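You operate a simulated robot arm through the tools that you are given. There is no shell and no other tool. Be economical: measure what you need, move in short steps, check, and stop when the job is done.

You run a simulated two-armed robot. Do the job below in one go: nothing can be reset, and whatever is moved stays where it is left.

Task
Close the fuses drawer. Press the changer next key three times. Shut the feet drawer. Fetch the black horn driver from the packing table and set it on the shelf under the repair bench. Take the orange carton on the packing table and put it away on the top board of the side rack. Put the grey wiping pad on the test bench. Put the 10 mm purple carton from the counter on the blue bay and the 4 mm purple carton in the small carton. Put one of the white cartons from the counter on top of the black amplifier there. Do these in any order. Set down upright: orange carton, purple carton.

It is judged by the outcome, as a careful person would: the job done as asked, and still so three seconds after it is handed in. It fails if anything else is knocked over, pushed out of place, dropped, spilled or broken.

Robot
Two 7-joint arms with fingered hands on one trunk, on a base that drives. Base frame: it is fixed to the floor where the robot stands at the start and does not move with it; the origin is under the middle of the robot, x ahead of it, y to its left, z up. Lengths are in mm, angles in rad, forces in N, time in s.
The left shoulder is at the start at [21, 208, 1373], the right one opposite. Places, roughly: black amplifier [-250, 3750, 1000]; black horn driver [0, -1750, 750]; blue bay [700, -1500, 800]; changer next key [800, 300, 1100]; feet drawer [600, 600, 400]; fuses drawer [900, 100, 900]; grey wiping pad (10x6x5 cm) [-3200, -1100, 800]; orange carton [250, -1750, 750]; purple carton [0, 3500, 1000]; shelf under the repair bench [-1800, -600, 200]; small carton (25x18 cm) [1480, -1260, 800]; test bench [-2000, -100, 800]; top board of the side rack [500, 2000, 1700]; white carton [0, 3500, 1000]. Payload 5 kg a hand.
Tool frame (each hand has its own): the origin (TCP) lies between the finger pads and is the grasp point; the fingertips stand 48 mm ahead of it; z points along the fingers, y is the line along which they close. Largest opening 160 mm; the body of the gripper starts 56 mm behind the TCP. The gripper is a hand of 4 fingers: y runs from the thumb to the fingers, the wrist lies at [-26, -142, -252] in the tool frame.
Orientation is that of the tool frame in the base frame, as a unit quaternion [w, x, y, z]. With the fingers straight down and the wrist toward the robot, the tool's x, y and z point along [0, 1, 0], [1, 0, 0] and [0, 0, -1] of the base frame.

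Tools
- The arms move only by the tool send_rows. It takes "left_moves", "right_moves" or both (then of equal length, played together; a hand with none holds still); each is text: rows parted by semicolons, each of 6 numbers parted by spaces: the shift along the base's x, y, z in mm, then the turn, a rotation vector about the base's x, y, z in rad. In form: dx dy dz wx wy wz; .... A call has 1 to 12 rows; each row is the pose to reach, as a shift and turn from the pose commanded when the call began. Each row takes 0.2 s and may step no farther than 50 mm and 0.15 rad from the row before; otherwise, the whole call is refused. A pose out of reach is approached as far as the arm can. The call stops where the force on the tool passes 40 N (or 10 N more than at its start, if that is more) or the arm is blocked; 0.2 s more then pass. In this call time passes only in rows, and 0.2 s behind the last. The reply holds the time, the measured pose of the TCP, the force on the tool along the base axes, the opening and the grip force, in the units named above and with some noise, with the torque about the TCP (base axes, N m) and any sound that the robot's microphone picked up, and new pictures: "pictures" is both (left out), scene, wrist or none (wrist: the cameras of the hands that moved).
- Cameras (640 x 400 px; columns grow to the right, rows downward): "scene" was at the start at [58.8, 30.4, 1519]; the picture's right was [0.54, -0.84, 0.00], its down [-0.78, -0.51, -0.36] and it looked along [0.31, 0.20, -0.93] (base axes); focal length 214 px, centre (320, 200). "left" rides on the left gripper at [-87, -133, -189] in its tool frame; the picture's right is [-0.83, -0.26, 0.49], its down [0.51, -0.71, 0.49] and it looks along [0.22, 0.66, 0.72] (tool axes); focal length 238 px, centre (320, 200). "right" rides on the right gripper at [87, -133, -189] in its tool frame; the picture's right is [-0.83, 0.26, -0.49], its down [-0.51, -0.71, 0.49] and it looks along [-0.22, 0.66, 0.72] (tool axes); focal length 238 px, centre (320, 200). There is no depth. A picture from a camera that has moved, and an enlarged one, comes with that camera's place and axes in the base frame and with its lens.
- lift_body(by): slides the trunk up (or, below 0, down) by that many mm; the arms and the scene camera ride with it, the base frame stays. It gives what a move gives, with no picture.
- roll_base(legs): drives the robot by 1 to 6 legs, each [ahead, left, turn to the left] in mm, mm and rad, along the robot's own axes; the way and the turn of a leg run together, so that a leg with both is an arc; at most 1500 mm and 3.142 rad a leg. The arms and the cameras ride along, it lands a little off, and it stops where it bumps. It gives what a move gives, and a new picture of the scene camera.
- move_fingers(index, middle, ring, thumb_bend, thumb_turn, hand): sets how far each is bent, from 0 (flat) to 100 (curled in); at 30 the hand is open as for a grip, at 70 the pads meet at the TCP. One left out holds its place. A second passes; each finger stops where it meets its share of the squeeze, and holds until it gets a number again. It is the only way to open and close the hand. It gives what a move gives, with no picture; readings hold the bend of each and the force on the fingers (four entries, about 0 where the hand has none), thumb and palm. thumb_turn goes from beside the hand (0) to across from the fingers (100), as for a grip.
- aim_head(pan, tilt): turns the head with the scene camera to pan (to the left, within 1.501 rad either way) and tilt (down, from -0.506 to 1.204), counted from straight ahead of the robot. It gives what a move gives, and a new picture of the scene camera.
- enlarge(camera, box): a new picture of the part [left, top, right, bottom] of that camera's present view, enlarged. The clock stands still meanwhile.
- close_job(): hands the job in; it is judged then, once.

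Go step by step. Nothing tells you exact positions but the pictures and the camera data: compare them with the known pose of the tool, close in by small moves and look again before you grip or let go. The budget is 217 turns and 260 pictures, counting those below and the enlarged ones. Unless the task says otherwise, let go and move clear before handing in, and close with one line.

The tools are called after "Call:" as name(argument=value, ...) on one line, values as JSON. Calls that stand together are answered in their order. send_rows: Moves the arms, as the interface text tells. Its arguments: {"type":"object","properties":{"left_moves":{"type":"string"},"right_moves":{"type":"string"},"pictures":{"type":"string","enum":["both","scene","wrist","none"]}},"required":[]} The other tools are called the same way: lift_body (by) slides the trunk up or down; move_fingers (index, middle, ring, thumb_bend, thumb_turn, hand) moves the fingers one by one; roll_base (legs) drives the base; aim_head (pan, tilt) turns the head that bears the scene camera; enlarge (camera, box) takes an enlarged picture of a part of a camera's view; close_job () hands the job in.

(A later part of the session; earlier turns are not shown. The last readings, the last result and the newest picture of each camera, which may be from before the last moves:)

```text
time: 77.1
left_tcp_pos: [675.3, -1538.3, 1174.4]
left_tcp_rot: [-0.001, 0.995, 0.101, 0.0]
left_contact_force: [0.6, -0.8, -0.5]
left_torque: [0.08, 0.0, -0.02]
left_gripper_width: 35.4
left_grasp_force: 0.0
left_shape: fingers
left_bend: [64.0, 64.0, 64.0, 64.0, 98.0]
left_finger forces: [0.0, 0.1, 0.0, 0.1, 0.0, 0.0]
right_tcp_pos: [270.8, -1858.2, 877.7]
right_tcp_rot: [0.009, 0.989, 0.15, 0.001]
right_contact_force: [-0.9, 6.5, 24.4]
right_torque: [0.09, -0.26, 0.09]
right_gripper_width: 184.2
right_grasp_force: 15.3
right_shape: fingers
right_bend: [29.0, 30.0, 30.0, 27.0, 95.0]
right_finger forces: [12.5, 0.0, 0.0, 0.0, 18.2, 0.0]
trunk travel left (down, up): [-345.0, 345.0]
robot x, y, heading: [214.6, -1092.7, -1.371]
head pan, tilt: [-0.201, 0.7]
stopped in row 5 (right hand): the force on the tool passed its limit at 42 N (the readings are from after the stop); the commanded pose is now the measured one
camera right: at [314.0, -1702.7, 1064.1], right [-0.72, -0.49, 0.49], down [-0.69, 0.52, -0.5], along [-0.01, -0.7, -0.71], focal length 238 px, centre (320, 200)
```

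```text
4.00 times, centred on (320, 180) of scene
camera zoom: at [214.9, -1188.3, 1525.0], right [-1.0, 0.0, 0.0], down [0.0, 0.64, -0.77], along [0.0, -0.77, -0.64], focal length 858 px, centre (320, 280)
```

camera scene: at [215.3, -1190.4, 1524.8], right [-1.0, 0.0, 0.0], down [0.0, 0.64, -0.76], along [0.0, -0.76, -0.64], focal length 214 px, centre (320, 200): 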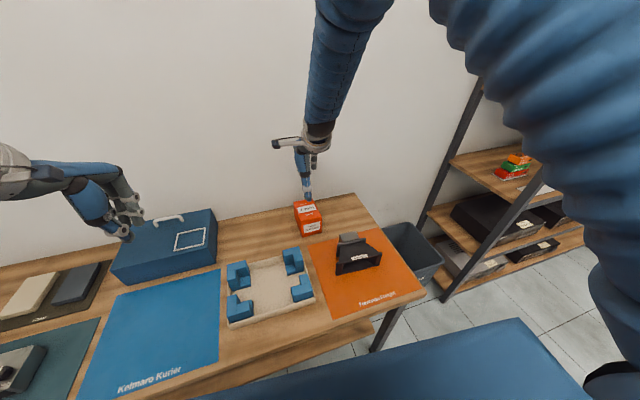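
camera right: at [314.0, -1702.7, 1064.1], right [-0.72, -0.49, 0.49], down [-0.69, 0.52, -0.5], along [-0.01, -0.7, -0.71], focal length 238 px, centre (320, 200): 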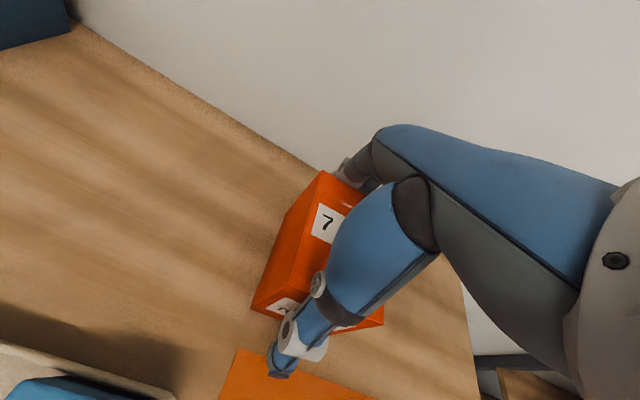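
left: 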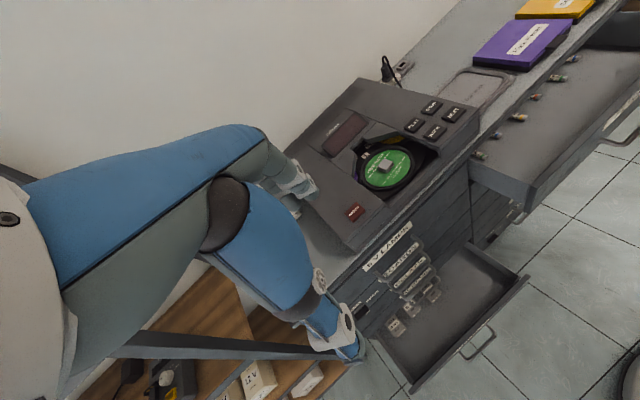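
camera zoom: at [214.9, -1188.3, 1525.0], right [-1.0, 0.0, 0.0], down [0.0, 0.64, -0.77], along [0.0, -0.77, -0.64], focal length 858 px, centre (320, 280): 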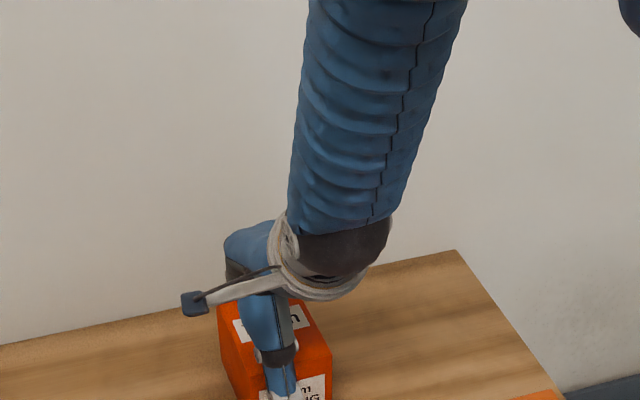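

Fingers straddle the carton and touched something, probably the table. I'll rise a few mm and close the grip.

Call:
send_rows(right_moves="0 0 8 0 0 0", pictures="none")

Call:
move_fingers(hand="right", index=70, middle=70, ring=70, thumb_bend=70)

Call:
enlarge(camera="right", box=[0, 0, 640, 400])

```text
time: 77.5
left_tcp_pos: [676.6, -1540.1, 1173.2]
left_tcp_rot: [-0.002, 0.995, 0.101, 0.0]
left_contact_force: [-1.2, -0.1, -0.2]
left_torque: [0.02, 0.01, -0.02]
left_gripper_width: 35.6
left_grasp_force: 0.0
left_shape: fingers
left_bend: [64.0, 64.0, 64.0, 64.0, 98.0]
left_finger forces: [0.1, 0.0, 0.0, 0.1, 0.1, 0.0]
right_tcp_pos: [269.5, -1854.9, 880.6]
right_tcp_rot: [0.003, 0.989, 0.15, 0.001]
right_contact_force: [-0.3, -0.8, 0.4]
right_torque: [-0.06, -0.04, 0.02]
right_gripper_width: 181.3
right_grasp_force: 8.7
right_shape: fingers
right_bend: [28.0, 30.0, 30.0, 27.0, 95.0]
right_finger forces: [7.8, 0.0, 0.0, 0.1, 8.1, 0.0]
trunk travel left (down, up): [-345.0, 345.0]
robot x, y, heading: [211.3, -1095.7, -1.369]
head pan, tilt: [-0.201, 0.7]
```

```text
time: 78.5
left_tcp_pos: [675.7, -1539.5, 1173.1]
left_tcp_rot: [-0.001, 0.995, 0.101, 0.0]
left_contact_force: [0.3, -0.2, 0.5]
left_torque: [0.0, 0.01, 0.01]
left_gripper_width: 35.6
left_grasp_force: 0.1
left_shape: fingers
left_bend: [64.0, 64.0, 64.0, 64.0, 98.0]
left_finger forces: [0.1, 0.0, 0.0, 0.0, 0.0, 0.0]
right_tcp_pos: [269.5, -1855.9, 882.4]
right_tcp_rot: [0.005, 0.989, 0.15, 0.001]
right_contact_force: [-0.4, -1.2, 1.6]
right_torque: [-0.36, 0.19, -0.07]
right_gripper_width: 146.6
right_grasp_force: 41.3
right_shape: fingers
right_bend: [25.0, 39.0, 55.0, 62.0, 98.0]
right_finger forces: [18.7, 12.2, 11.4, 0.1, 40.6, 0.0]
trunk travel left (down, up): [-345.0, 345.0]
robot x, y, heading: [213.4, -1092.2, -1.366]
head pan, tilt: [-0.201, 0.7]
```

```text
1.00 times, centred on (320, 200) of right (not enlarged: the box is as wide or as high as the picture)
camera zoom: at [313.9, -1702.2, 1069.7], right [-0.72, -0.49, 0.49], down [-0.69, 0.52, -0.5], along [-0.01, -0.7, -0.72], focal length 238 px, centre (320, 200)
```

zoom: 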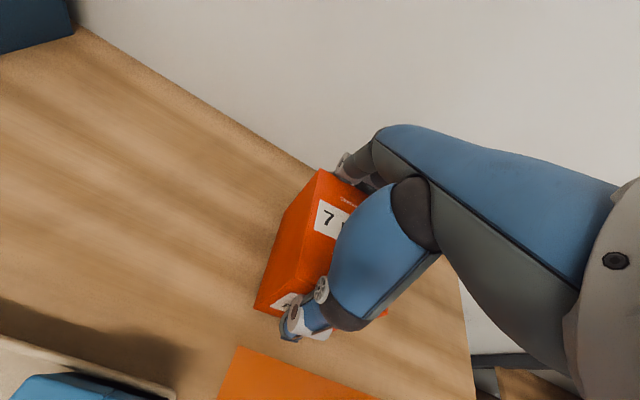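

The grip is firm, though uneven between fingers. I'll lift slightly and check it holds.

Call:
send_rows(right_moves="0 0 15 0 0 0; 0 0 30 0 0 0; 0 0 60 0 0 0", pictures="wrist")

Call:
enlarge(camera="scene", box=[240, 130, 400, 230])

```text
time: 79.3
left_tcp_pos: [676.4, -1538.7, 1173.7]
left_tcp_rot: [-0.002, 0.995, 0.101, -0.001]
left_contact_force: [0.2, 0.5, 0.1]
left_torque: [-0.1, -0.01, 0.01]
left_gripper_width: 35.5
left_grasp_force: 0.0
left_shape: fingers
left_bend: [64.0, 64.0, 64.0, 64.0, 98.0]
left_finger forces: [0.0, 0.1, 0.0, 0.0, 0.0, 0.1]
right_tcp_pos: [270.5, -1855.0, 943.4]
right_tcp_rot: [0.004, 0.989, 0.15, 0.001]
right_contact_force: [1.0, 1.0, -2.7]
right_torque: [-0.17, -0.03, -0.04]
right_gripper_width: 146.5
right_grasp_force: 40.8
right_shape: fingers
right_bend: [25.0, 39.0, 55.0, 63.0, 98.0]
right_finger forces: [18.7, 12.1, 10.5, 0.0, 40.5, 0.1]
trunk travel left (down, up): [-345.0, 345.0]
robot x, y, heading: [208.9, -1092.3, -1.366]
head pan, tilt: [-0.201, 0.7]
camera right: at [314.1, -1700.7, 1130.3], right [-0.72, -0.49, 0.49], down [-0.69, 0.52, -0.5], along [-0.01, -0.7, -0.72], focal length 238 px, centre (320, 200)
```

right: 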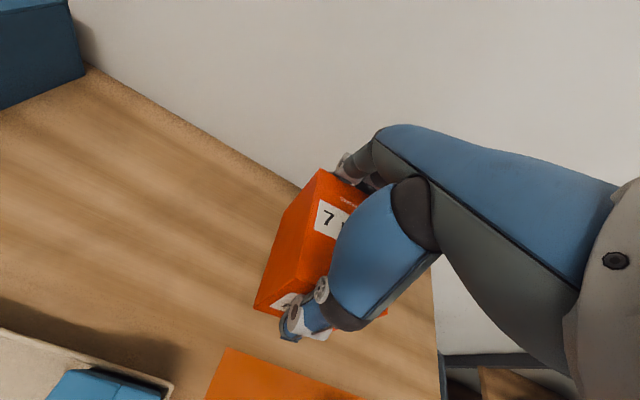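

```text
4.00 times, centred on (320, 180) of scene
camera zoom: at [215.1, -1188.0, 1525.0], right [-1.0, 0.0, 0.0], down [0.0, 0.64, -0.77], along [0.0, -0.77, -0.64], focal length 858 px, centre (320, 280)
```

zoom: 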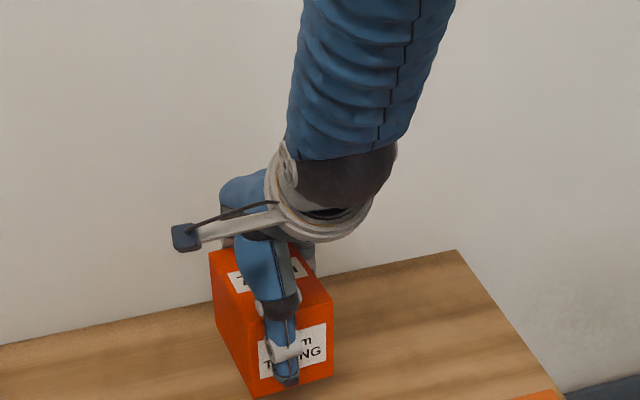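

The carton is held level, with its bottom about 75 mm below the TCP. I'll raise and draw it in, open the left hand, and shift the base right so the left hand faces the driver.

Call:
send_rows(right_moves="0 0 45 0 0 0; 0 0 90 0 0 0; 0 0 135 0 0 0; 0 10 180 0 0 0; -5 45 210 0 0 0; -15 85 230 0 0 0; -25 125 240 0 0 0; -35 165 240 0 0 0", pictures="none")

Call:
move_fingers(hand="left", index=30, middle=30, ring=30, thumb_bend=30, thumb_turn=98)

Call:
roll_base(legs=[[0, -400, 0]])

```text
time: 81.1
left_tcp_pos: [676.5, -1536.6, 1173.5]
left_tcp_rot: [-0.001, 0.995, 0.101, 0.0]
left_contact_force: [-0.8, 1.1, 0.3]
left_torque: [-0.12, -0.06, 0.02]
left_gripper_width: 35.6
left_grasp_force: 0.1
left_shape: fingers
left_bend: [64.0, 64.0, 64.0, 64.0, 98.0]
left_finger forces: [0.1, 0.0, 0.0, 0.0, 0.1, 0.0]
right_tcp_pos: [235.9, -1689.7, 1183.9]
right_tcp_rot: [0.006, 0.989, 0.15, 0.001]
right_contact_force: [0.3, 0.2, -1.1]
right_torque: [-0.08, -0.01, -0.01]
right_gripper_width: 145.9
right_grasp_force: 40.1
right_shape: fingers
right_bend: [25.0, 39.0, 55.0, 63.0, 98.0]
right_finger forces: [18.4, 11.7, 10.5, 0.0, 39.2, 0.0]
trunk travel left (down, up): [-345.0, 345.0]
robot x, y, heading: [213.7, -1093.1, -1.375]
head pan, tilt: [-0.201, 0.7]
```

```text
time: 82.1
left_tcp_pos: [675.6, -1539.1, 1173.4]
left_tcp_rot: [-0.001, 0.995, 0.101, 0.0]
left_contact_force: [0.1, 0.4, -0.8]
left_torque: [0.01, -0.04, 0.01]
left_gripper_width: 170.1
left_grasp_force: 0.1
left_shape: fingers
left_bend: [30.0, 30.0, 30.0, 30.0, 96.0]
left_finger forces: [0.1, 0.0, 0.0, 0.0, 0.0, 0.0]
right_tcp_pos: [235.5, -1691.1, 1183.1]
right_tcp_rot: [0.005, 0.989, 0.15, 0.002]
right_contact_force: [-1.0, 0.6, -1.8]
right_torque: [-0.03, -0.01, 0.0]
right_gripper_width: 146.0
right_grasp_force: 39.8
right_shape: fingers
right_bend: [25.0, 39.0, 55.0, 63.0, 98.0]
right_finger forces: [18.4, 11.8, 10.5, 0.1, 39.2, 0.1]
trunk travel left (down, up): [-345.0, 345.0]
robot x, y, heading: [208.6, -1092.3, -1.362]
head pan, tilt: [-0.201, 0.7]
```

```text
time: 84.6
left_tcp_pos: [285.3, -1619.2, 1173.1]
left_tcp_rot: [-0.002, 0.995, 0.102, 0.0]
left_contact_force: [-0.4, -0.8, 0.2]
left_torque: [0.0, -0.02, 0.0]
left_gripper_width: 170.3
left_grasp_force: 0.0
left_shape: fingers
left_bend: [30.0, 30.0, 30.0, 30.0, 96.0]
left_finger forces: [0.0, 0.0, 0.0, 0.0, 0.0, 0.0]
right_tcp_pos: [-154.8, -1772.2, 1182.3]
right_tcp_rot: [0.005, 0.988, 0.152, 0.001]
right_contact_force: [-0.3, -0.7, -2.4]
right_torque: [0.04, -0.04, 0.02]
right_gripper_width: 146.1
right_grasp_force: 40.0
right_shape: fingers
right_bend: [25.0, 39.0, 55.0, 63.0, 98.0]
right_finger forces: [18.5, 12.0, 10.6, 0.0, 39.0, 0.0]
trunk travel left (down, up): [-345.0, 345.0]
robot x, y, heading: [-179.1, -1173.1, -1.368]
head pan, tilt: [-0.201, 0.7]
camera scene: at [-176.1, -1270.3, 1524.8], right [-1.0, 0.0, 0.0], down [0.0, 0.64, -0.76], along [0.0, -0.76, -0.64], focal length 214 px, centre (320, 200)
```

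scene: 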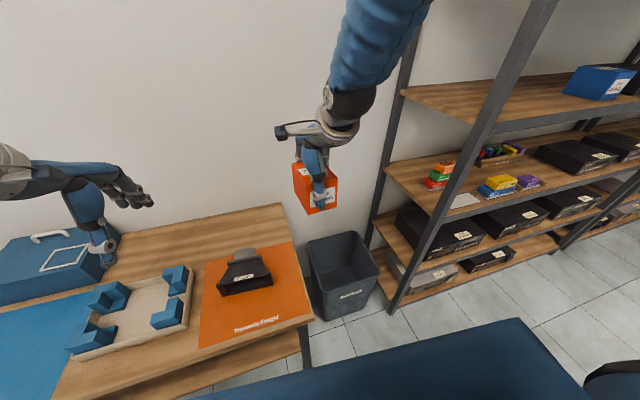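

I'll turn the left hand a quarter turn (wrist to the left) so it can close across the driver's width, and bring it nearer.

Call:
send_rows(left_moves="0 0 0 0 0 -.143; 0 0 0 0 0 -.286; -5 -5 0 0 0 -.428; -15 -15 0 0 0 -.571; -25 -30 0 0 0 -.714; -40 -45 -10 0 0 -.857; -55 -60 -20 0 0 -1.0; -70 -75 -30 0 0 -1.142; -85 -90 -40 0 0 -1.285; -100 -105 -50 0 0 -1.428; -115 -120 -60 0 0 -1.571", pictures="both")

Call:
enlarge(camera="scene", box=[170, 200, 330, 300])

```text
time: 87.0
left_tcp_pos: [170.8, -1741.0, 1112.1]
left_tcp_rot: [-0.001, 0.775, -0.633, 0.0]
left_contact_force: [-0.5, -0.6, -0.2]
left_torque: [0.12, -0.04, -0.04]
left_gripper_width: 170.3
left_grasp_force: 0.2
left_shape: fingers
left_bend: [30.0, 30.0, 30.0, 30.0, 96.0]
left_finger forces: [0.0, 0.0, 0.0, 0.1, 0.0, 0.0]
right_tcp_pos: [-155.9, -1774.5, 1182.7]
right_tcp_rot: [0.004, 0.988, 0.151, 0.0]
right_contact_force: [-0.4, -0.4, -2.5]
right_torque: [0.07, -0.04, 0.03]
right_gripper_width: 145.9
right_grasp_force: 40.0
right_shape: fingers
right_bend: [25.0, 39.0, 55.0, 63.0, 98.0]
right_finger forces: [18.4, 11.9, 10.7, 0.0, 38.9, 0.0]
trunk travel left (down, up): [-345.0, 345.0]
robot x, y, heading: [-177.0, -1179.0, -1.365]
head pan, tilt: [-0.201, 0.7]
camera scene: at [-176.1, -1272.1, 1524.7], right [-1.0, 0.0, 0.0], down [0.0, 0.65, -0.76], along [0.0, -0.76, -0.65], focal length 214 px, centre (320, 200)
camera left: at [283.0, -1629.5, 1303.4], right [0.09, 0.87, -0.48], down [0.8, -0.35, -0.49], along [-0.6, -0.34, -0.72], focal length 238 px, centre (320, 200)
```

scene: 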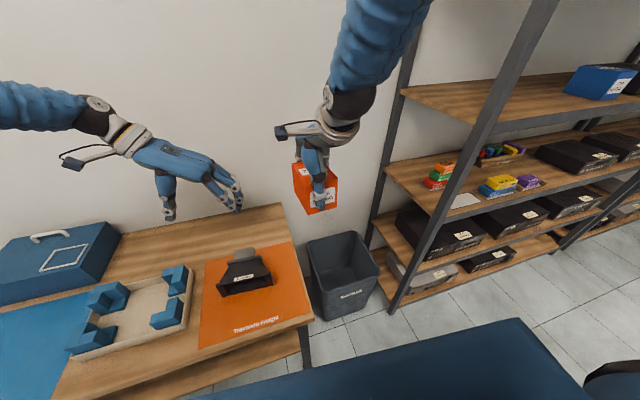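
left: 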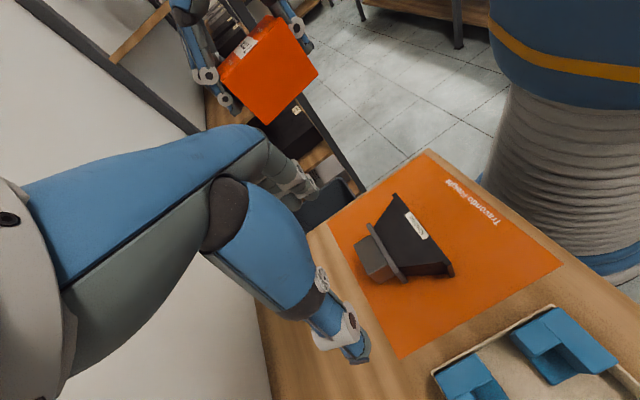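

```text
4.00 times, centred on (250, 250) of scene
camera zoom: at [-176.1, -1272.1, 1524.7], right [-1.0, 0.0, 0.0], down [0.0, 0.65, -0.76], along [0.0, -0.76, -0.65], focal length 858 px, centre (600, 0)
```

zoom: 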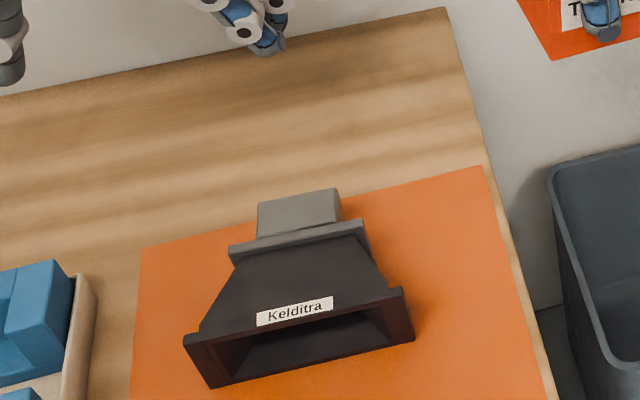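

The driver has a grey block about 70 mm wide behind a flange, centred near (100, −1742) with its top at about z 860. I'll bring the open left hand over that block.

Call:
send_rows(left_moves="-35 -2 0 0 0 .045; -70 -4 0 0 0 .045; -70 -4 -45 0 0 .045; -70 -4 -90 0 0 .045; -70 -4 -135 0 0 .045; -70 -4 -160 0 0 .045", pictures="wrist")

Call:
enlarge(camera="scene", box=[170, 180, 330, 280])

```text
time: 88.4
left_tcp_pos: [100.6, -1744.1, 953.2]
left_tcp_rot: [-0.001, 0.789, -0.615, 0.001]
left_contact_force: [-0.7, -1.0, 0.9]
left_torque: [0.03, 0.02, -0.04]
left_gripper_width: 170.6
left_grasp_force: 0.1
left_shape: fingers
left_bend: [30.0, 30.0, 30.0, 30.0, 96.0]
left_finger forces: [0.0, 0.0, 0.1, 0.0, 0.0, 0.0]
right_tcp_pos: [-154.0, -1772.7, 1182.9]
right_tcp_rot: [0.005, 0.988, 0.151, 0.001]
right_contact_force: [0.0, 0.3, -1.9]
right_torque: [0.02, 0.02, -0.02]
right_gripper_width: 146.2
right_grasp_force: 39.3
right_shape: fingers
right_bend: [25.0, 39.0, 55.0, 63.0, 98.0]
right_finger forces: [18.4, 12.0, 10.6, 0.1, 38.8, 0.0]
trunk travel left (down, up): [-345.0, 345.0]
robot x, y, heading: [-179.3, -1173.7, -1.367]
head pan, tilt: [-0.201, 0.7]
camera left: at [207.9, -1626.9, 1142.8], right [0.05, 0.87, -0.49], down [0.81, -0.32, -0.49], along [-0.58, -0.37, -0.72], focal length 238 px, centre (320, 200)
```

left: 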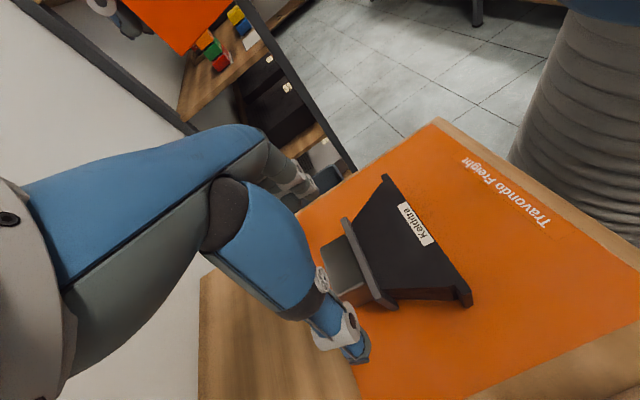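

```text
4.00 times, centred on (250, 230) of scene
camera zoom: at [-175.4, -1270.7, 1524.8], right [-1.0, 0.0, 0.0], down [0.0, 0.64, -0.76], along [0.0, -0.76, -0.64], focal length 858 px, centre (600, 80)
```

zoom: 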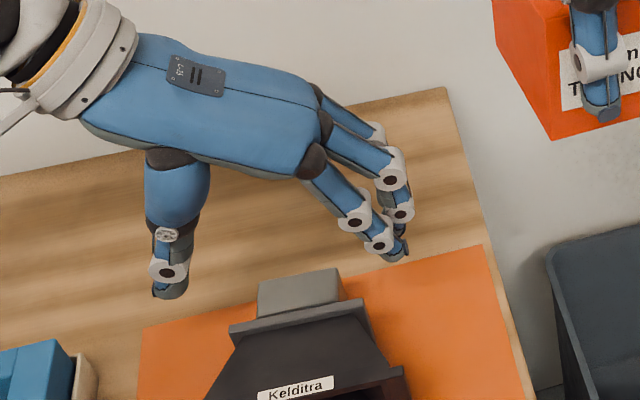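

The hand is well aligned over the block. I'll descend and grip.

Call:
send_rows(left_moves="0 0 -35 0 0 0; 0 0 -65 0 0 0; 0 0 -80 0 0 0; 0 0 -88 0 0 0", pictures="wrist")

Call:
enlarge(camera="scene", box=[170, 180, 330, 280])

```text
time: 89.4
left_tcp_pos: [102.7, -1743.0, 865.0]
left_tcp_rot: [0.0, 0.79, -0.614, 0.001]
left_contact_force: [0.6, 0.1, 0.0]
left_torque: [0.01, -0.01, -0.02]
left_gripper_width: 170.5
left_grasp_force: 0.1
left_shape: fingers
left_bend: [30.0, 30.0, 30.0, 30.0, 96.0]
left_finger forces: [0.1, 0.0, 0.0, 0.0, 0.0, 0.0]
right_tcp_pos: [-154.7, -1773.3, 1182.5]
right_tcp_rot: [0.005, 0.988, 0.152, 0.001]
right_contact_force: [0.1, -0.9, -1.8]
right_torque: [0.01, 0.0, 0.01]
right_gripper_width: 146.1
right_grasp_force: 40.3
right_shape: fingers
right_bend: [25.0, 39.0, 55.0, 63.0, 98.0]
right_finger forces: [18.3, 11.9, 10.6, 0.0, 38.9, 0.0]
trunk travel left (down, up): [-345.0, 345.0]
robot x, y, heading: [-185.2, -1170.2, -1.367]
head pan, tilt: [-0.201, 0.7]
camera left: at [208.3, -1626.4, 1055.6], right [0.05, 0.87, -0.49], down [0.81, -0.32, -0.49], along [-0.58, -0.37, -0.72], focal length 238 px, centre (320, 200)
```

left: 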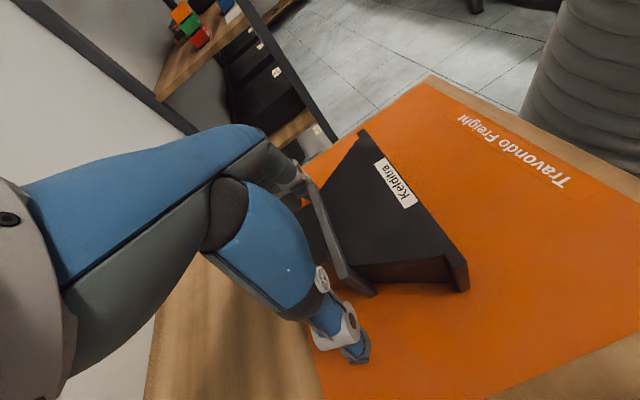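

```text
4.00 times, centred on (250, 230) of scene
camera zoom: at [-175.4, -1270.5, 1524.8], right [-1.0, 0.0, 0.0], down [0.0, 0.64, -0.76], along [0.0, -0.76, -0.64], focal length 858 px, centre (600, 80)
```

zoom: 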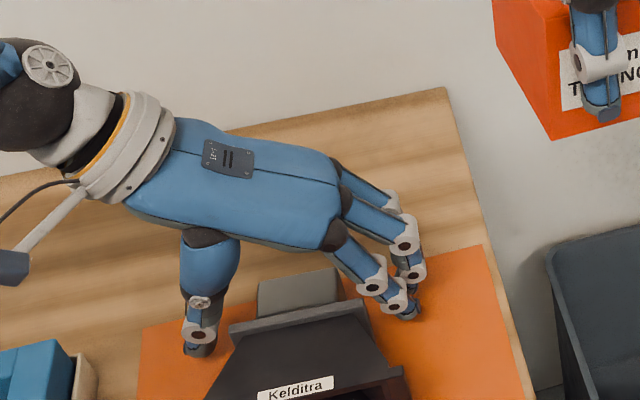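

The flange is close to the index finger, so I'll shift the hand 12 mm away from it and then close.

Call:
send_rows(left_moves="3 -12 0 0 0 0; 3 -12 0 0 0 0", pictures="none")

Call:
move_fingers(hand="left", index=72, middle=72, ring=50, thumb_bend=72)

Call:
enlarge(camera="scene", box=[170, 180, 330, 280])

```text
time: 90.0
left_tcp_pos: [104.1, -1754.4, 866.0]
left_tcp_rot: [0.0, 0.789, -0.614, 0.001]
left_contact_force: [-0.3, 0.3, 0.0]
left_torque: [-0.05, -0.03, 0.0]
left_gripper_width: 170.3
left_grasp_force: 0.1
left_shape: fingers
left_bend: [30.0, 30.0, 30.0, 30.0, 96.0]
left_finger forces: [0.0, 0.0, 0.0, 0.0, 0.0, 0.1]
right_tcp_pos: [-155.3, -1772.6, 1183.0]
right_tcp_rot: [0.005, 0.988, 0.152, 0.001]
right_contact_force: [-0.7, 0.4, -1.5]
right_torque: [-0.05, -0.02, -0.03]
right_gripper_width: 145.9
right_grasp_force: 39.9
right_shape: fingers
right_bend: [25.0, 39.0, 55.0, 63.0, 98.0]
right_finger forces: [18.5, 11.9, 10.6, 0.0, 38.9, 0.1]
trunk travel left (down, up): [-345.0, 345.0]
robot x, y, heading: [-176.3, -1176.6, -1.363]
head pan, tilt: [-0.201, 0.7]
```

```text
time: 91.0
left_tcp_pos: [105.4, -1755.3, 865.6]
left_tcp_rot: [-0.001, 0.789, -0.614, 0.0]
left_contact_force: [1.3, -1.4, -0.3]
left_torque: [-0.09, 0.17, 0.01]
left_gripper_width: 77.0
left_grasp_force: 19.9
left_shape: fingers
left_bend: [47.0, 72.0, 50.0, 62.0, 100.0]
left_finger forces: [17.7, 2.2, 0.1, 0.0, 20.1, 0.0]
right_tcp_pos: [-154.3, -1773.6, 1182.2]
right_tcp_rot: [0.006, 0.988, 0.152, 0.001]
right_contact_force: [0.1, 1.0, -2.0]
right_torque: [0.02, 0.01, 0.0]
right_gripper_width: 146.2
right_grasp_force: 40.2
right_shape: fingers
right_bend: [25.0, 39.0, 55.0, 63.0, 98.0]
right_finger forces: [18.4, 11.8, 10.5, 0.0, 38.9, 0.1]
trunk travel left (down, up): [-345.0, 345.0]
robot x, y, heading: [-181.8, -1173.6, -1.372]
head pan, tilt: [-0.201, 0.7]
```

```text
4.00 times, centred on (250, 230) of scene
camera zoom: at [-175.1, -1270.7, 1524.8], right [-1.0, 0.0, 0.0], down [0.0, 0.64, -0.76], along [0.0, -0.76, -0.64], focal length 858 px, centre (600, 80)
```

zoom: 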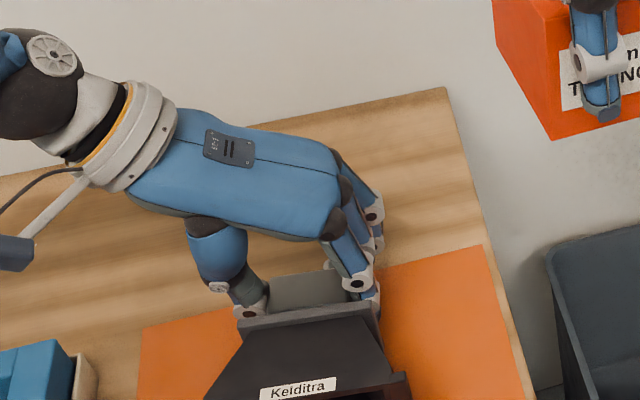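

Only the index is on the block; the middle finger went behind it. I'll reopen, shift 22 mm toward the flange with the index left open, and grip with middle and ring.

Call:
move_fingers(hand="left", index=25, middle=30, ring=30, thumb_bend=30)

Call:
send_rows(left_moves="-3 11 0 0 0 0; -5 20 0 0 0 0; -5 20 0 0 0 0", pictures="none")

Call:
move_fingers(hand="left", middle=72, ring=72, thumb_bend=72)

Call:
enlarge(camera="scene", box=[170, 180, 330, 280])

Call:
enlarge(camera="left", box=[0, 0, 640, 400])

```text
time: 92.0
left_tcp_pos: [104.4, -1756.2, 865.3]
left_tcp_rot: [-0.001, 0.789, -0.615, 0.0]
left_contact_force: [0.0, 0.2, -1.3]
left_torque: [0.02, 0.01, -0.01]
left_gripper_width: 182.3
left_grasp_force: 0.0
left_shape: fingers
left_bend: [25.0, 30.0, 30.0, 30.0, 96.0]
left_finger forces: [0.0, 0.0, 0.0, 0.1, 0.1, 0.1]
right_tcp_pos: [-155.5, -1772.9, 1182.0]
right_tcp_rot: [0.005, 0.988, 0.152, 0.001]
right_contact_force: [0.2, 0.5, -2.8]
right_torque: [0.0, 0.03, -0.04]
right_gripper_width: 146.6
right_grasp_force: 39.6
right_shape: fingers
right_bend: [25.0, 39.0, 55.0, 63.0, 98.0]
right_finger forces: [18.3, 11.9, 10.6, 0.0, 38.9, 0.0]
trunk travel left (down, up): [-345.0, 345.0]
robot x, y, heading: [-178.5, -1172.6, -1.37]
head pan, tilt: [-0.201, 0.7]
```

```text
time: 92.8
left_tcp_pos: [98.7, -1734.7, 865.5]
left_tcp_rot: [-0.001, 0.789, -0.615, 0.0]
left_contact_force: [0.0, -0.3, -0.4]
left_torque: [0.01, -0.02, 0.02]
left_gripper_width: 182.3
left_grasp_force: 0.0
left_shape: fingers
left_bend: [25.0, 30.0, 30.0, 30.0, 96.0]
left_finger forces: [0.1, 0.0, 0.1, 0.0, 0.1, 0.0]
right_tcp_pos: [-154.3, -1772.9, 1183.1]
right_tcp_rot: [0.005, 0.989, 0.151, 0.001]
right_contact_force: [0.0, 1.2, -2.2]
right_torque: [0.0, -0.01, 0.0]
right_gripper_width: 146.2
right_grasp_force: 40.2
right_shape: fingers
right_bend: [25.0, 39.0, 55.0, 63.0, 98.0]
right_finger forces: [18.4, 11.9, 10.6, 0.0, 39.0, 0.1]
trunk travel left (down, up): [-345.0, 345.0]
robot x, y, heading: [-179.7, -1174.0, -1.364]
head pan, tilt: [-0.201, 0.7]
```

```text
time: 93.8
left_tcp_pos: [100.3, -1735.3, 864.8]
left_tcp_rot: [-0.001, 0.789, -0.614, 0.0]
left_contact_force: [2.5, 1.3, -0.3]
left_torque: [-0.2, 0.24, -0.05]
left_gripper_width: 123.9
left_grasp_force: 18.1
left_shape: fingers
left_bend: [25.0, 50.0, 72.0, 63.0, 99.0]
left_finger forces: [1.7, 14.9, 0.1, 0.1, 19.6, 0.0]
right_tcp_pos: [-153.8, -1772.3, 1183.1]
right_tcp_rot: [0.005, 0.989, 0.151, 0.001]
right_contact_force: [-0.5, -0.2, -1.8]
right_torque: [-0.03, 0.01, -0.01]
right_gripper_width: 146.0
right_grasp_force: 39.5
right_shape: fingers
right_bend: [25.0, 39.0, 55.0, 63.0, 98.0]
right_finger forces: [18.3, 12.0, 10.6, 0.1, 38.9, 0.1]
trunk travel left (down, up): [-345.0, 345.0]
robot x, y, heading: [-179.4, -1175.5, -1.365]
head pan, tilt: [-0.201, 0.7]
```

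```text
4.00 times, centred on (250, 230) of scene
camera zoom: at [-175.2, -1270.3, 1524.8], right [-1.0, 0.0, 0.0], down [0.0, 0.64, -0.76], along [0.0, -0.76, -0.64], focal length 858 px, centre (600, 80)
```

zoom: 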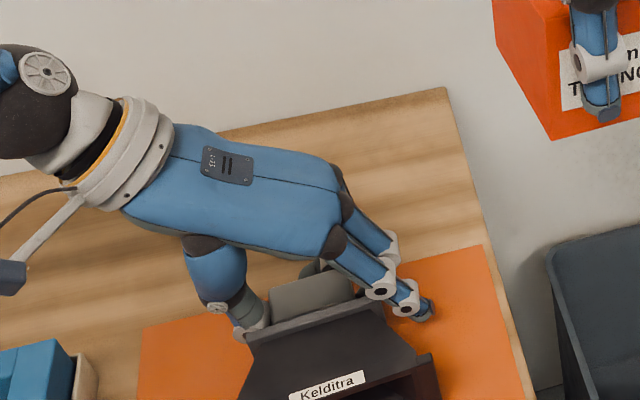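

```text
1.00 times, centred on (320, 200) of left (not enlarged: the box is as wide or as high as the picture)
camera zoom: at [206.5, -1618.5, 1055.9], right [0.05, 0.87, -0.49], down [0.81, -0.32, -0.49], along [-0.58, -0.37, -0.72], focal length 238 px, centre (320, 200)
```

zoom: 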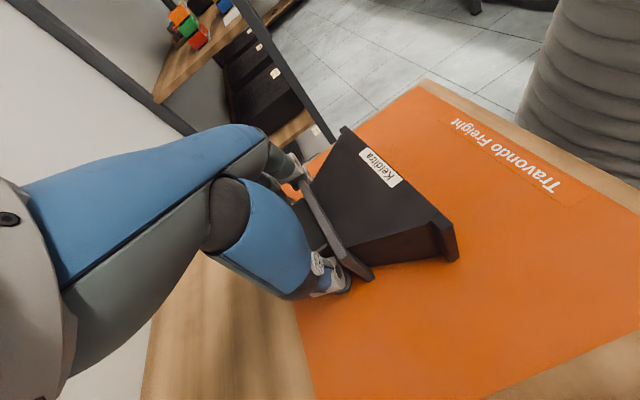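

The middle finger and thumb hold the block. I'll add the index on the flange side for stability, then test-lift a little.

Call:
move_fingers(hand="left", index=72)

Call:
send_rows(left_moves="0 0 8 0 0 0; 0 0 16 0 0 0; 0 0 25 0 0 0", pictures="wrist")

Call:
enlarge(camera="scene", box=[170, 180, 330, 280])

```text
time: 94.8
left_tcp_pos: [99.2, -1736.0, 865.7]
left_tcp_rot: [-0.001, 0.789, -0.614, 0.001]
left_contact_force: [-3.2, -0.1, -0.1]
left_torque: [0.15, -0.32, 0.17]
left_gripper_width: 101.4
left_grasp_force: 27.6
left_shape: fingers
left_bend: [25.0, 51.0, 72.0, 62.0, 99.0]
left_finger forces: [17.4, 11.6, 0.0, 0.1, 26.0, 0.0]
right_tcp_pos: [-154.8, -1773.0, 1182.6]
right_tcp_rot: [0.005, 0.988, 0.152, 0.0]
right_contact_force: [0.4, -0.2, -2.0]
right_torque: [0.02, -0.01, -0.03]
right_gripper_width: 146.2
right_grasp_force: 40.1
right_shape: fingers
right_bend: [25.0, 39.0, 55.0, 63.0, 98.0]
right_finger forces: [18.4, 11.9, 10.7, 0.0, 38.9, 0.0]
trunk travel left (down, up): [-345.0, 345.0]
robot x, y, heading: [-177.4, -1172.0, -1.368]
head pan, tilt: [-0.201, 0.7]
```

```text
time: 95.6
left_tcp_pos: [99.5, -1734.7, 890.7]
left_tcp_rot: [-0.002, 0.789, -0.614, 0.0]
left_contact_force: [-0.7, 0.3, -10.1]
left_torque: [-0.38, -0.23, 0.0]
left_gripper_width: 101.0
left_grasp_force: 25.9
left_shape: fingers
left_bend: [25.0, 51.0, 72.0, 61.0, 99.0]
left_finger forces: [13.3, 12.1, 0.0, 0.1, 26.0, 0.1]
right_tcp_pos: [-154.3, -1772.9, 1181.3]
right_tcp_rot: [0.006, 0.988, 0.152, 0.001]
right_contact_force: [-0.5, 0.3, -1.7]
right_torque: [0.01, -0.01, -0.01]
right_gripper_width: 146.1
right_grasp_force: 40.0
right_shape: fingers
right_bend: [25.0, 39.0, 55.0, 63.0, 98.0]
right_finger forces: [18.3, 11.9, 10.5, 0.0, 38.8, 0.0]
trunk travel left (down, up): [-345.0, 345.0]
robot x, y, heading: [-180.6, -1174.4, -1.368]
head pan, tilt: [-0.201, 0.7]
camera left: at [206.4, -1618.8, 1081.0], right [0.05, 0.87, -0.48], down [0.81, -0.32, -0.49], along [-0.58, -0.37, -0.72], focal length 238 px, centre (320, 200)
```

left: 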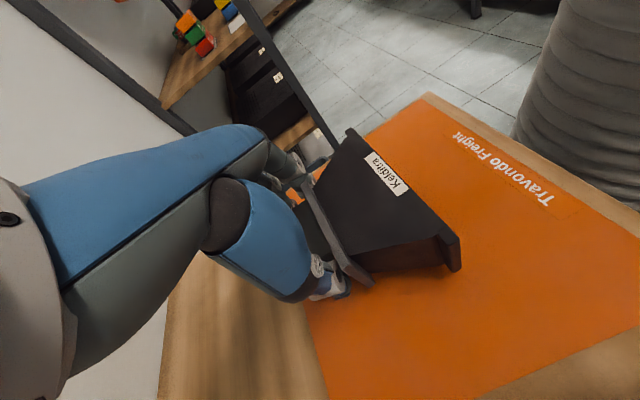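

```text
4.00 times, centred on (250, 230) of scene
camera zoom: at [-175.2, -1270.7, 1524.8], right [-1.0, 0.0, 0.0], down [0.0, 0.64, -0.76], along [0.0, -0.76, -0.64], focal length 858 px, centre (600, 80)
```

zoom: 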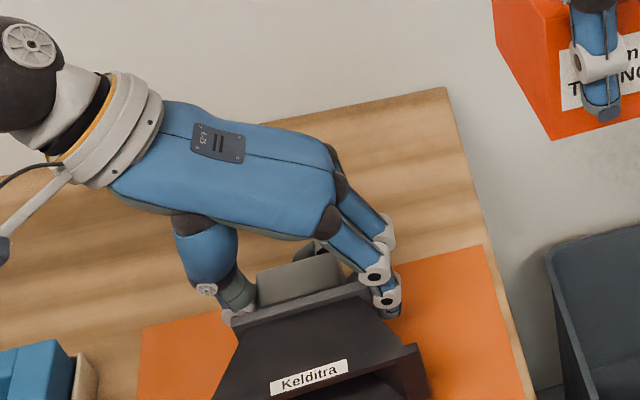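

The driver is held (about 1 kg) and level. I'll raise it to travel height and look toward the repair bench.

Call:
send_rows(left_moves="0 0 30 0 0 0; 0 0 60 0 0 0; 0 0 90 0 0 0; 0 0 120 0 0 0; 5 -5 150 0 0 0; 10 -5 180 0 0 0", pictures="wrist")

Call:
aim_head(pan=-1.4, tilt=0.35)

```text
time: 97.0
left_tcp_pos: [110.2, -1739.2, 1071.3]
left_tcp_rot: [-0.002, 0.789, -0.615, 0.001]
left_contact_force: [0.0, 2.3, -11.3]
left_torque: [-0.47, -0.22, 0.04]
left_gripper_width: 101.5
left_grasp_force: 25.6
left_shape: fingers
left_bend: [25.0, 51.0, 72.0, 61.0, 99.0]
left_finger forces: [13.3, 12.1, 0.1, 0.0, 26.2, 0.1]
right_tcp_pos: [-154.6, -1772.4, 1183.2]
right_tcp_rot: [0.005, 0.988, 0.152, 0.0]
right_contact_force: [-0.2, 0.3, -2.5]
right_torque: [-0.06, 0.0, 0.0]
right_gripper_width: 146.0
right_grasp_force: 39.7
right_shape: fingers
right_bend: [25.0, 39.0, 55.0, 63.0, 98.0]
right_finger forces: [18.3, 12.0, 10.6, 0.0, 38.7, 0.0]
trunk travel left (down, up): [-345.0, 345.0]
robot x, y, heading: [-183.4, -1175.2, -1.367]
head pan, tilt: [-0.201, 0.7]
camera left: at [216.3, -1622.3, 1261.5], right [0.05, 0.87, -0.48], down [0.81, -0.32, -0.49], along [-0.58, -0.37, -0.72], focal length 238 px, centre (320, 200)
```

left: 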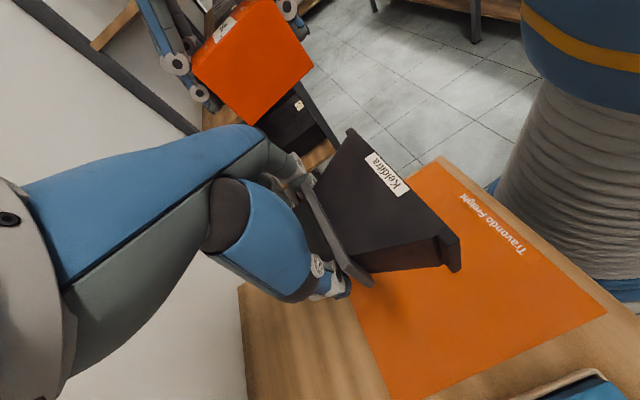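

```text
time: 98.4
left_tcp_pos: [109.5, -1739.3, 1070.0]
left_tcp_rot: [-0.001, 0.789, -0.614, 0.0]
left_contact_force: [0.3, 0.0, -9.4]
left_torque: [-0.33, -0.26, 0.0]
left_gripper_width: 101.2
left_grasp_force: 26.1
left_shape: fingers
left_bend: [25.0, 51.0, 72.0, 61.0, 99.0]
left_finger forces: [13.2, 12.1, 0.0, 0.0, 26.0, 0.1]
right_tcp_pos: [-154.4, -1773.4, 1182.0]
right_tcp_rot: [0.005, 0.988, 0.151, 0.0]
right_contact_force: [0.4, 1.0, -3.1]
right_torque: [-0.01, -0.04, -0.02]
right_gripper_width: 146.1
right_grasp_force: 39.9
right_shape: fingers
right_bend: [25.0, 39.0, 55.0, 63.0, 98.0]
right_finger forces: [18.4, 11.9, 10.6, 0.1, 38.9, 0.0]
trunk travel left (down, up): [-345.0, 345.0]
robot x, y, heading: [-181.4, -1173.5, -1.369]
head pan, tilt: [-1.4, 0.351]
camera scene: at [-262.2, -1220.0, 1556.2], right [-0.37, 0.93, 0.0], down [0.32, 0.13, -0.94], along [-0.87, -0.35, -0.34], focal length 214 px, centre (320, 200)
```

scene: 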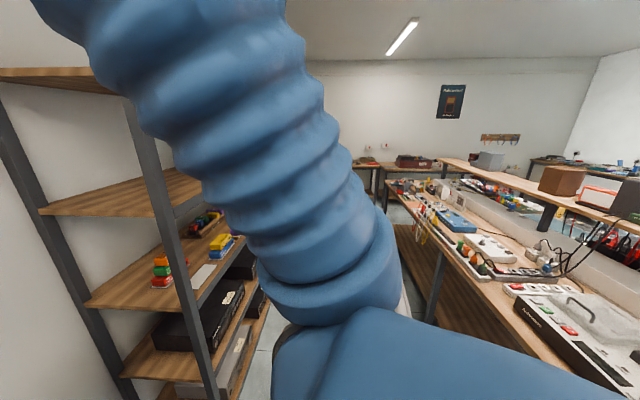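

The repair bench runs diagonally (about 0.37 rad), with its near front corner around (−160, −440). I'll raise the trunk for clearance, turn right to face its front and look.

Call:
lift_body(by=150)

Call:
aim_head(pan=0, tilt=0.6)

Call:
roll_base(legs=[[0, 0, -1.5], [0, 0, -1.46]])

```text
time: 100.1
left_tcp_pos: [111.4, -1740.5, 1218.5]
left_tcp_rot: [-0.001, 0.789, -0.614, 0.0]
left_contact_force: [0.0, 0.3, -9.5]
left_torque: [-0.32, -0.16, -0.04]
left_gripper_width: 101.2
left_grasp_force: 25.5
left_shape: fingers
left_bend: [25.0, 51.0, 72.0, 61.0, 99.0]
left_finger forces: [13.3, 12.2, 0.0, 0.0, 26.0, 0.0]
right_tcp_pos: [-154.0, -1772.5, 1331.6]
right_tcp_rot: [0.004, 0.988, 0.152, 0.0]
right_contact_force: [0.1, 0.0, -2.3]
right_torque: [0.04, -0.02, 0.03]
right_gripper_width: 146.1
right_grasp_force: 39.4
right_shape: fingers
right_bend: [25.0, 39.0, 55.0, 63.0, 98.0]
right_finger forces: [18.5, 11.8, 10.6, 0.0, 38.8, 0.1]
trunk travel left (down, up): [-495.0, 195.0]
robot x, y, heading: [-178.8, -1175.1, -1.367]
head pan, tilt: [-1.4, 0.351]
```

```text
time: 101.7
left_tcp_pos: [110.4, -1740.9, 1221.3]
left_tcp_rot: [-0.001, 0.789, -0.614, 0.0]
left_contact_force: [0.4, 0.2, -9.7]
left_torque: [-0.33, -0.2, -0.04]
left_gripper_width: 101.3
left_grasp_force: 25.5
left_shape: fingers
left_bend: [25.0, 51.0, 72.0, 61.0, 99.0]
left_finger forces: [13.4, 12.2, 0.0, 0.0, 26.1, 0.0]
right_tcp_pos: [-154.7, -1773.1, 1332.4]
right_tcp_rot: [0.006, 0.989, 0.151, 0.0]
right_contact_force: [0.8, 0.2, -2.1]
right_torque: [-0.01, -0.01, 0.02]
right_gripper_width: 146.4
right_grasp_force: 40.0
right_shape: fingers
right_bend: [25.0, 39.0, 55.0, 63.0, 98.0]
right_finger forces: [18.4, 11.9, 10.6, 0.0, 38.8, 0.1]
trunk travel left (down, up): [-495.0, 195.0]
robot x, y, heading: [-180.1, -1175.8, -1.369]
head pan, tilt: [0.0, 0.6]
camera scene: at [-157.6, -1272.6, 1683.4], right [-0.98, -0.2, 0.0], down [-0.11, 0.55, -0.82], along [0.17, -0.81, -0.57], focal length 214 px, centre (320, 200)
```

scene: 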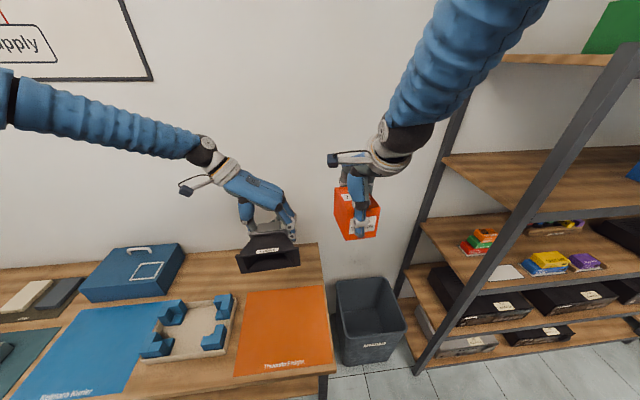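

```text
time: 109.3
left_tcp_pos: [-563.1, -666.2, 1220.7]
left_tcp_rot: [0.0, 0.542, 0.84, -0.001]
left_contact_force: [-0.5, -0.3, -10.3]
left_torque: [0.27, 0.27, 0.02]
left_gripper_width: 101.3
left_grasp_force: 25.5
left_shape: fingers
left_bend: [25.0, 51.0, 72.0, 61.0, 99.0]
left_finger forces: [13.1, 12.1, 0.0, 0.0, 25.5, 0.1]
right_tcp_pos: [-308.7, -588.4, 1332.4]
right_tcp_rot: [-0.001, -0.237, 0.972, 0.005]
right_contact_force: [-1.0, -0.2, -1.8]
right_torque: [-0.07, 0.0, 0.0]
right_gripper_width: 145.1
right_grasp_force: 36.3
right_shape: fingers
right_bend: [25.0, 40.0, 56.0, 63.0, 98.0]
right_finger forces: [15.9, 11.2, 11.0, 0.1, 34.3, 0.1]
trunk travel left (down, up): [-495.0, 195.0]
robot x, y, heading: [-178.3, -1177.6, 1.958]
head pan, tilt: [0.0, 0.6]
camera scene: at [-215.5, -1082.2, 1683.4], right [0.93, 0.37, 0.0], down [0.21, -0.53, -0.82], along [-0.31, 0.77, -0.57], focal length 214 px, centre (320, 200)
```

scene: 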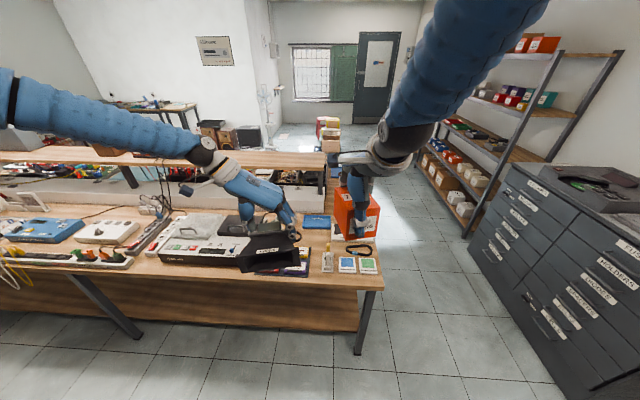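

Clear view: the bench's lower shelf front is empty. I'll draw both hands in 110 mm, then lower the trunk fully before reaching under.

Call:
send_rows(left_moves="14 -34 0 0 0 0; 27 -68 0 0 0 0; 41 -102 0 0 0 0", right_moves="14 -34 0 0 0 0; 27 -68 0 0 0 0; 41 -102 0 0 0 0", pictures="none")

Call:
lift_body(by=-490)

Call:
aim_head(pan=0.2, tilt=0.8)

```text
time: 110.1
left_tcp_pos: [-519.0, -770.4, 1221.8]
left_tcp_rot: [-0.001, 0.542, 0.84, -0.001]
left_contact_force: [1.4, 1.1, -8.2]
left_torque: [0.27, 0.38, 0.03]
left_gripper_width: 101.2
left_grasp_force: 25.5
left_shape: fingers
left_bend: [25.0, 51.0, 72.0, 61.0, 99.0]
left_finger forces: [13.6, 12.2, 0.0, 0.1, 25.6, 0.1]
right_tcp_pos: [-266.4, -688.4, 1333.5]
right_tcp_rot: [0.004, -0.257, 0.966, 0.014]
right_contact_force: [6.0, 0.0, -4.0]
right_torque: [-0.17, 0.49, -0.37]
right_gripper_width: 145.0
right_grasp_force: 36.4
right_shape: fingers
right_bend: [25.0, 40.0, 56.0, 63.0, 98.0]
right_finger forces: [15.7, 11.3, 11.2, 0.1, 34.3, 0.1]
right hand out of reach, approached as far as the arm can: row 2
trunk travel left (down, up): [-495.0, 195.0]
robot x, y, heading: [-182.1, -1173.5, 1.949]
head pan, tilt: [0.0, 0.6]
```

```text
refused: -490 is not a number from -400 to 400
```

```text
time: 110.8
left_tcp_pos: [-523.0, -770.9, 1220.0]
left_tcp_rot: [-0.001, 0.542, 0.84, -0.002]
left_contact_force: [-0.6, 0.4, -9.8]
left_torque: [0.31, 0.21, -0.02]
left_gripper_width: 101.4
left_grasp_force: 25.3
left_shape: fingers
left_bend: [25.0, 51.0, 72.0, 61.0, 99.0]
left_finger forces: [13.3, 12.2, 0.0, 0.0, 25.7, 0.0]
right_tcp_pos: [-272.3, -689.9, 1334.6]
right_tcp_rot: [0.005, -0.258, 0.966, 0.014]
right_contact_force: [-0.3, -0.6, -1.8]
right_torque: [0.0, -0.01, 0.02]
right_gripper_width: 144.7
right_grasp_force: 36.9
right_shape: fingers
right_bend: [25.0, 40.0, 56.0, 63.0, 98.0]
right_finger forces: [16.2, 11.4, 11.2, 0.1, 34.8, 0.0]
trunk travel left (down, up): [-495.0, 195.0]
robot x, y, heading: [-179.2, -1174.8, 1.953]
head pan, tilt: [0.201, 0.799]
camera scene: at [-227.0, -1097.2, 1666.6], right [0.84, 0.55, 0.0], down [0.39, -0.6, -0.7], along [-0.38, 0.58, -0.72], focal length 214 px, centre (320, 200)
```

scene: 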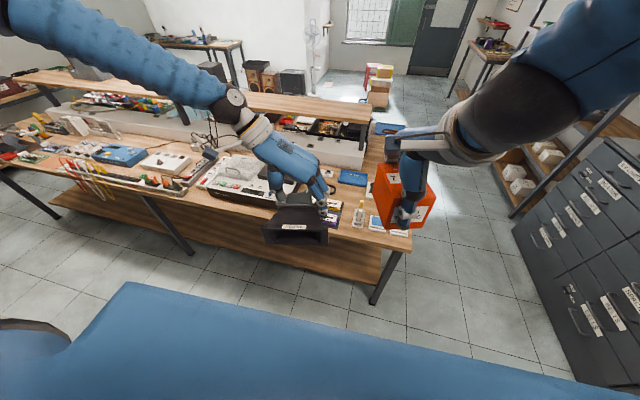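

Hands are clear of the bench edge. I'll lower the trunk in two steps.

Call:
lift_body(by=-400)

Call:
lift_body(by=-90)

Call:
send_rows(left_moves="0 0 -40 0 0 0; 0 0 -80 0 0 0; 0 0 -120 0 0 0; 0 0 -160 0 0 0; 0 0 -200 0 0 0; 0 0 -240 0 0 0; 0 0 -280 0 0 0; 0 0 -320 0 0 0; 0 0 -360 0 0 0; 0 0 -400 0 0 0", pictures="scene")

```text
time: 114.7
left_tcp_pos: [-522.0, -770.3, 820.4]
left_tcp_rot: [0.0, 0.543, 0.84, -0.001]
left_contact_force: [0.0, 0.8, -9.3]
left_torque: [0.3, 0.27, -0.01]
left_gripper_width: 101.5
left_grasp_force: 25.2
left_shape: fingers
left_bend: [25.0, 51.0, 72.0, 61.0, 99.0]
left_finger forces: [13.4, 12.1, 0.0, 0.0, 25.7, 0.0]
right_tcp_pos: [-268.6, -690.9, 933.6]
right_tcp_rot: [-0.002, -0.237, 0.972, 0.005]
right_contact_force: [0.3, 0.0, -1.5]
right_torque: [0.0, 0.02, 0.01]
right_gripper_width: 145.0
right_grasp_force: 36.3
right_shape: fingers
right_bend: [25.0, 40.0, 56.0, 63.0, 98.0]
right_finger forces: [16.2, 11.4, 11.0, 0.0, 34.8, 0.0]
trunk travel left (down, up): [-95.0, 595.0]
robot x, y, heading: [-177.0, -1174.4, 1.954]
head pan, tilt: [0.201, 0.799]
```

```text
time: 115.9
left_tcp_pos: [-522.2, -771.5, 730.4]
left_tcp_rot: [-0.001, 0.542, 0.84, -0.001]
left_contact_force: [-0.2, 0.1, -9.8]
left_torque: [0.3, 0.26, 0.02]
left_gripper_width: 100.8
left_grasp_force: 25.7
left_shape: fingers
left_bend: [25.0, 51.0, 72.0, 61.0, 99.0]
left_finger forces: [13.4, 12.1, 0.1, 0.0, 25.6, 0.0]
right_tcp_pos: [-268.0, -690.6, 842.5]
right_tcp_rot: [-0.001, -0.237, 0.971, 0.004]
right_contact_force: [0.1, -0.9, -1.9]
right_torque: [0.0, 0.01, 0.03]
right_gripper_width: 144.9
right_grasp_force: 36.9
right_shape: fingers
right_bend: [25.0, 40.0, 56.0, 63.0, 98.0]
right_finger forces: [16.2, 11.5, 10.9, 0.0, 34.7, 0.0]
trunk travel left (down, up): [-5.0, 685.0]
robot x, y, heading: [-182.1, -1175.7, 1.947]
head pan, tilt: [0.201, 0.799]
```

```text
time: 118.1
left_tcp_pos: [-522.6, -771.0, 329.4]
left_tcp_rot: [0.001, 0.542, 0.84, -0.001]
left_contact_force: [-0.5, 1.5, -9.4]
left_torque: [0.2, 0.27, -0.03]
left_gripper_width: 101.2
left_grasp_force: 25.8
left_shape: fingers
left_bend: [25.0, 51.0, 72.0, 61.0, 99.0]
left_finger forces: [13.3, 12.3, 0.1, 0.0, 25.7, 0.0]
right_tcp_pos: [-267.9, -690.1, 842.9]
right_tcp_rot: [-0.001, -0.237, 0.971, 0.004]
right_contact_force: [-1.2, -0.3, -2.3]
right_torque: [0.01, -0.05, -0.03]
right_gripper_width: 144.8
right_grasp_force: 36.2
right_shape: fingers
right_bend: [25.0, 40.0, 56.0, 63.0, 98.0]
right_finger forces: [16.3, 11.4, 10.9, 0.0, 34.6, 0.1]
trunk travel left (down, up): [-5.0, 685.0]
robot x, y, heading: [-178.8, -1174.9, 1.952]
head pan, tilt: [0.201, 0.799]
camera scene: at [-227.1, -1097.3, 1176.4], right [0.84, 0.55, 0.0], down [0.39, -0.6, -0.7], along [-0.38, 0.58, -0.72], focal length 214 px, centre (320, 200)
```

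scene: 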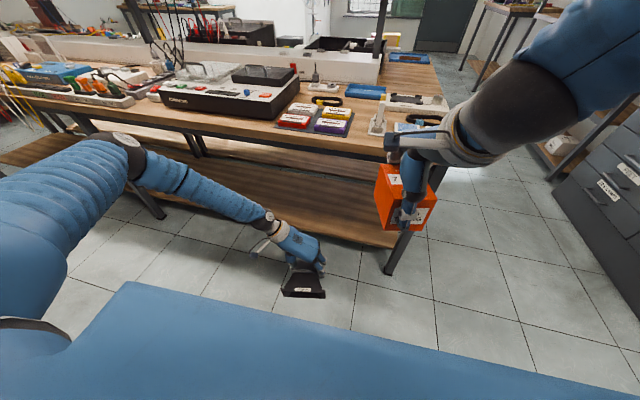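

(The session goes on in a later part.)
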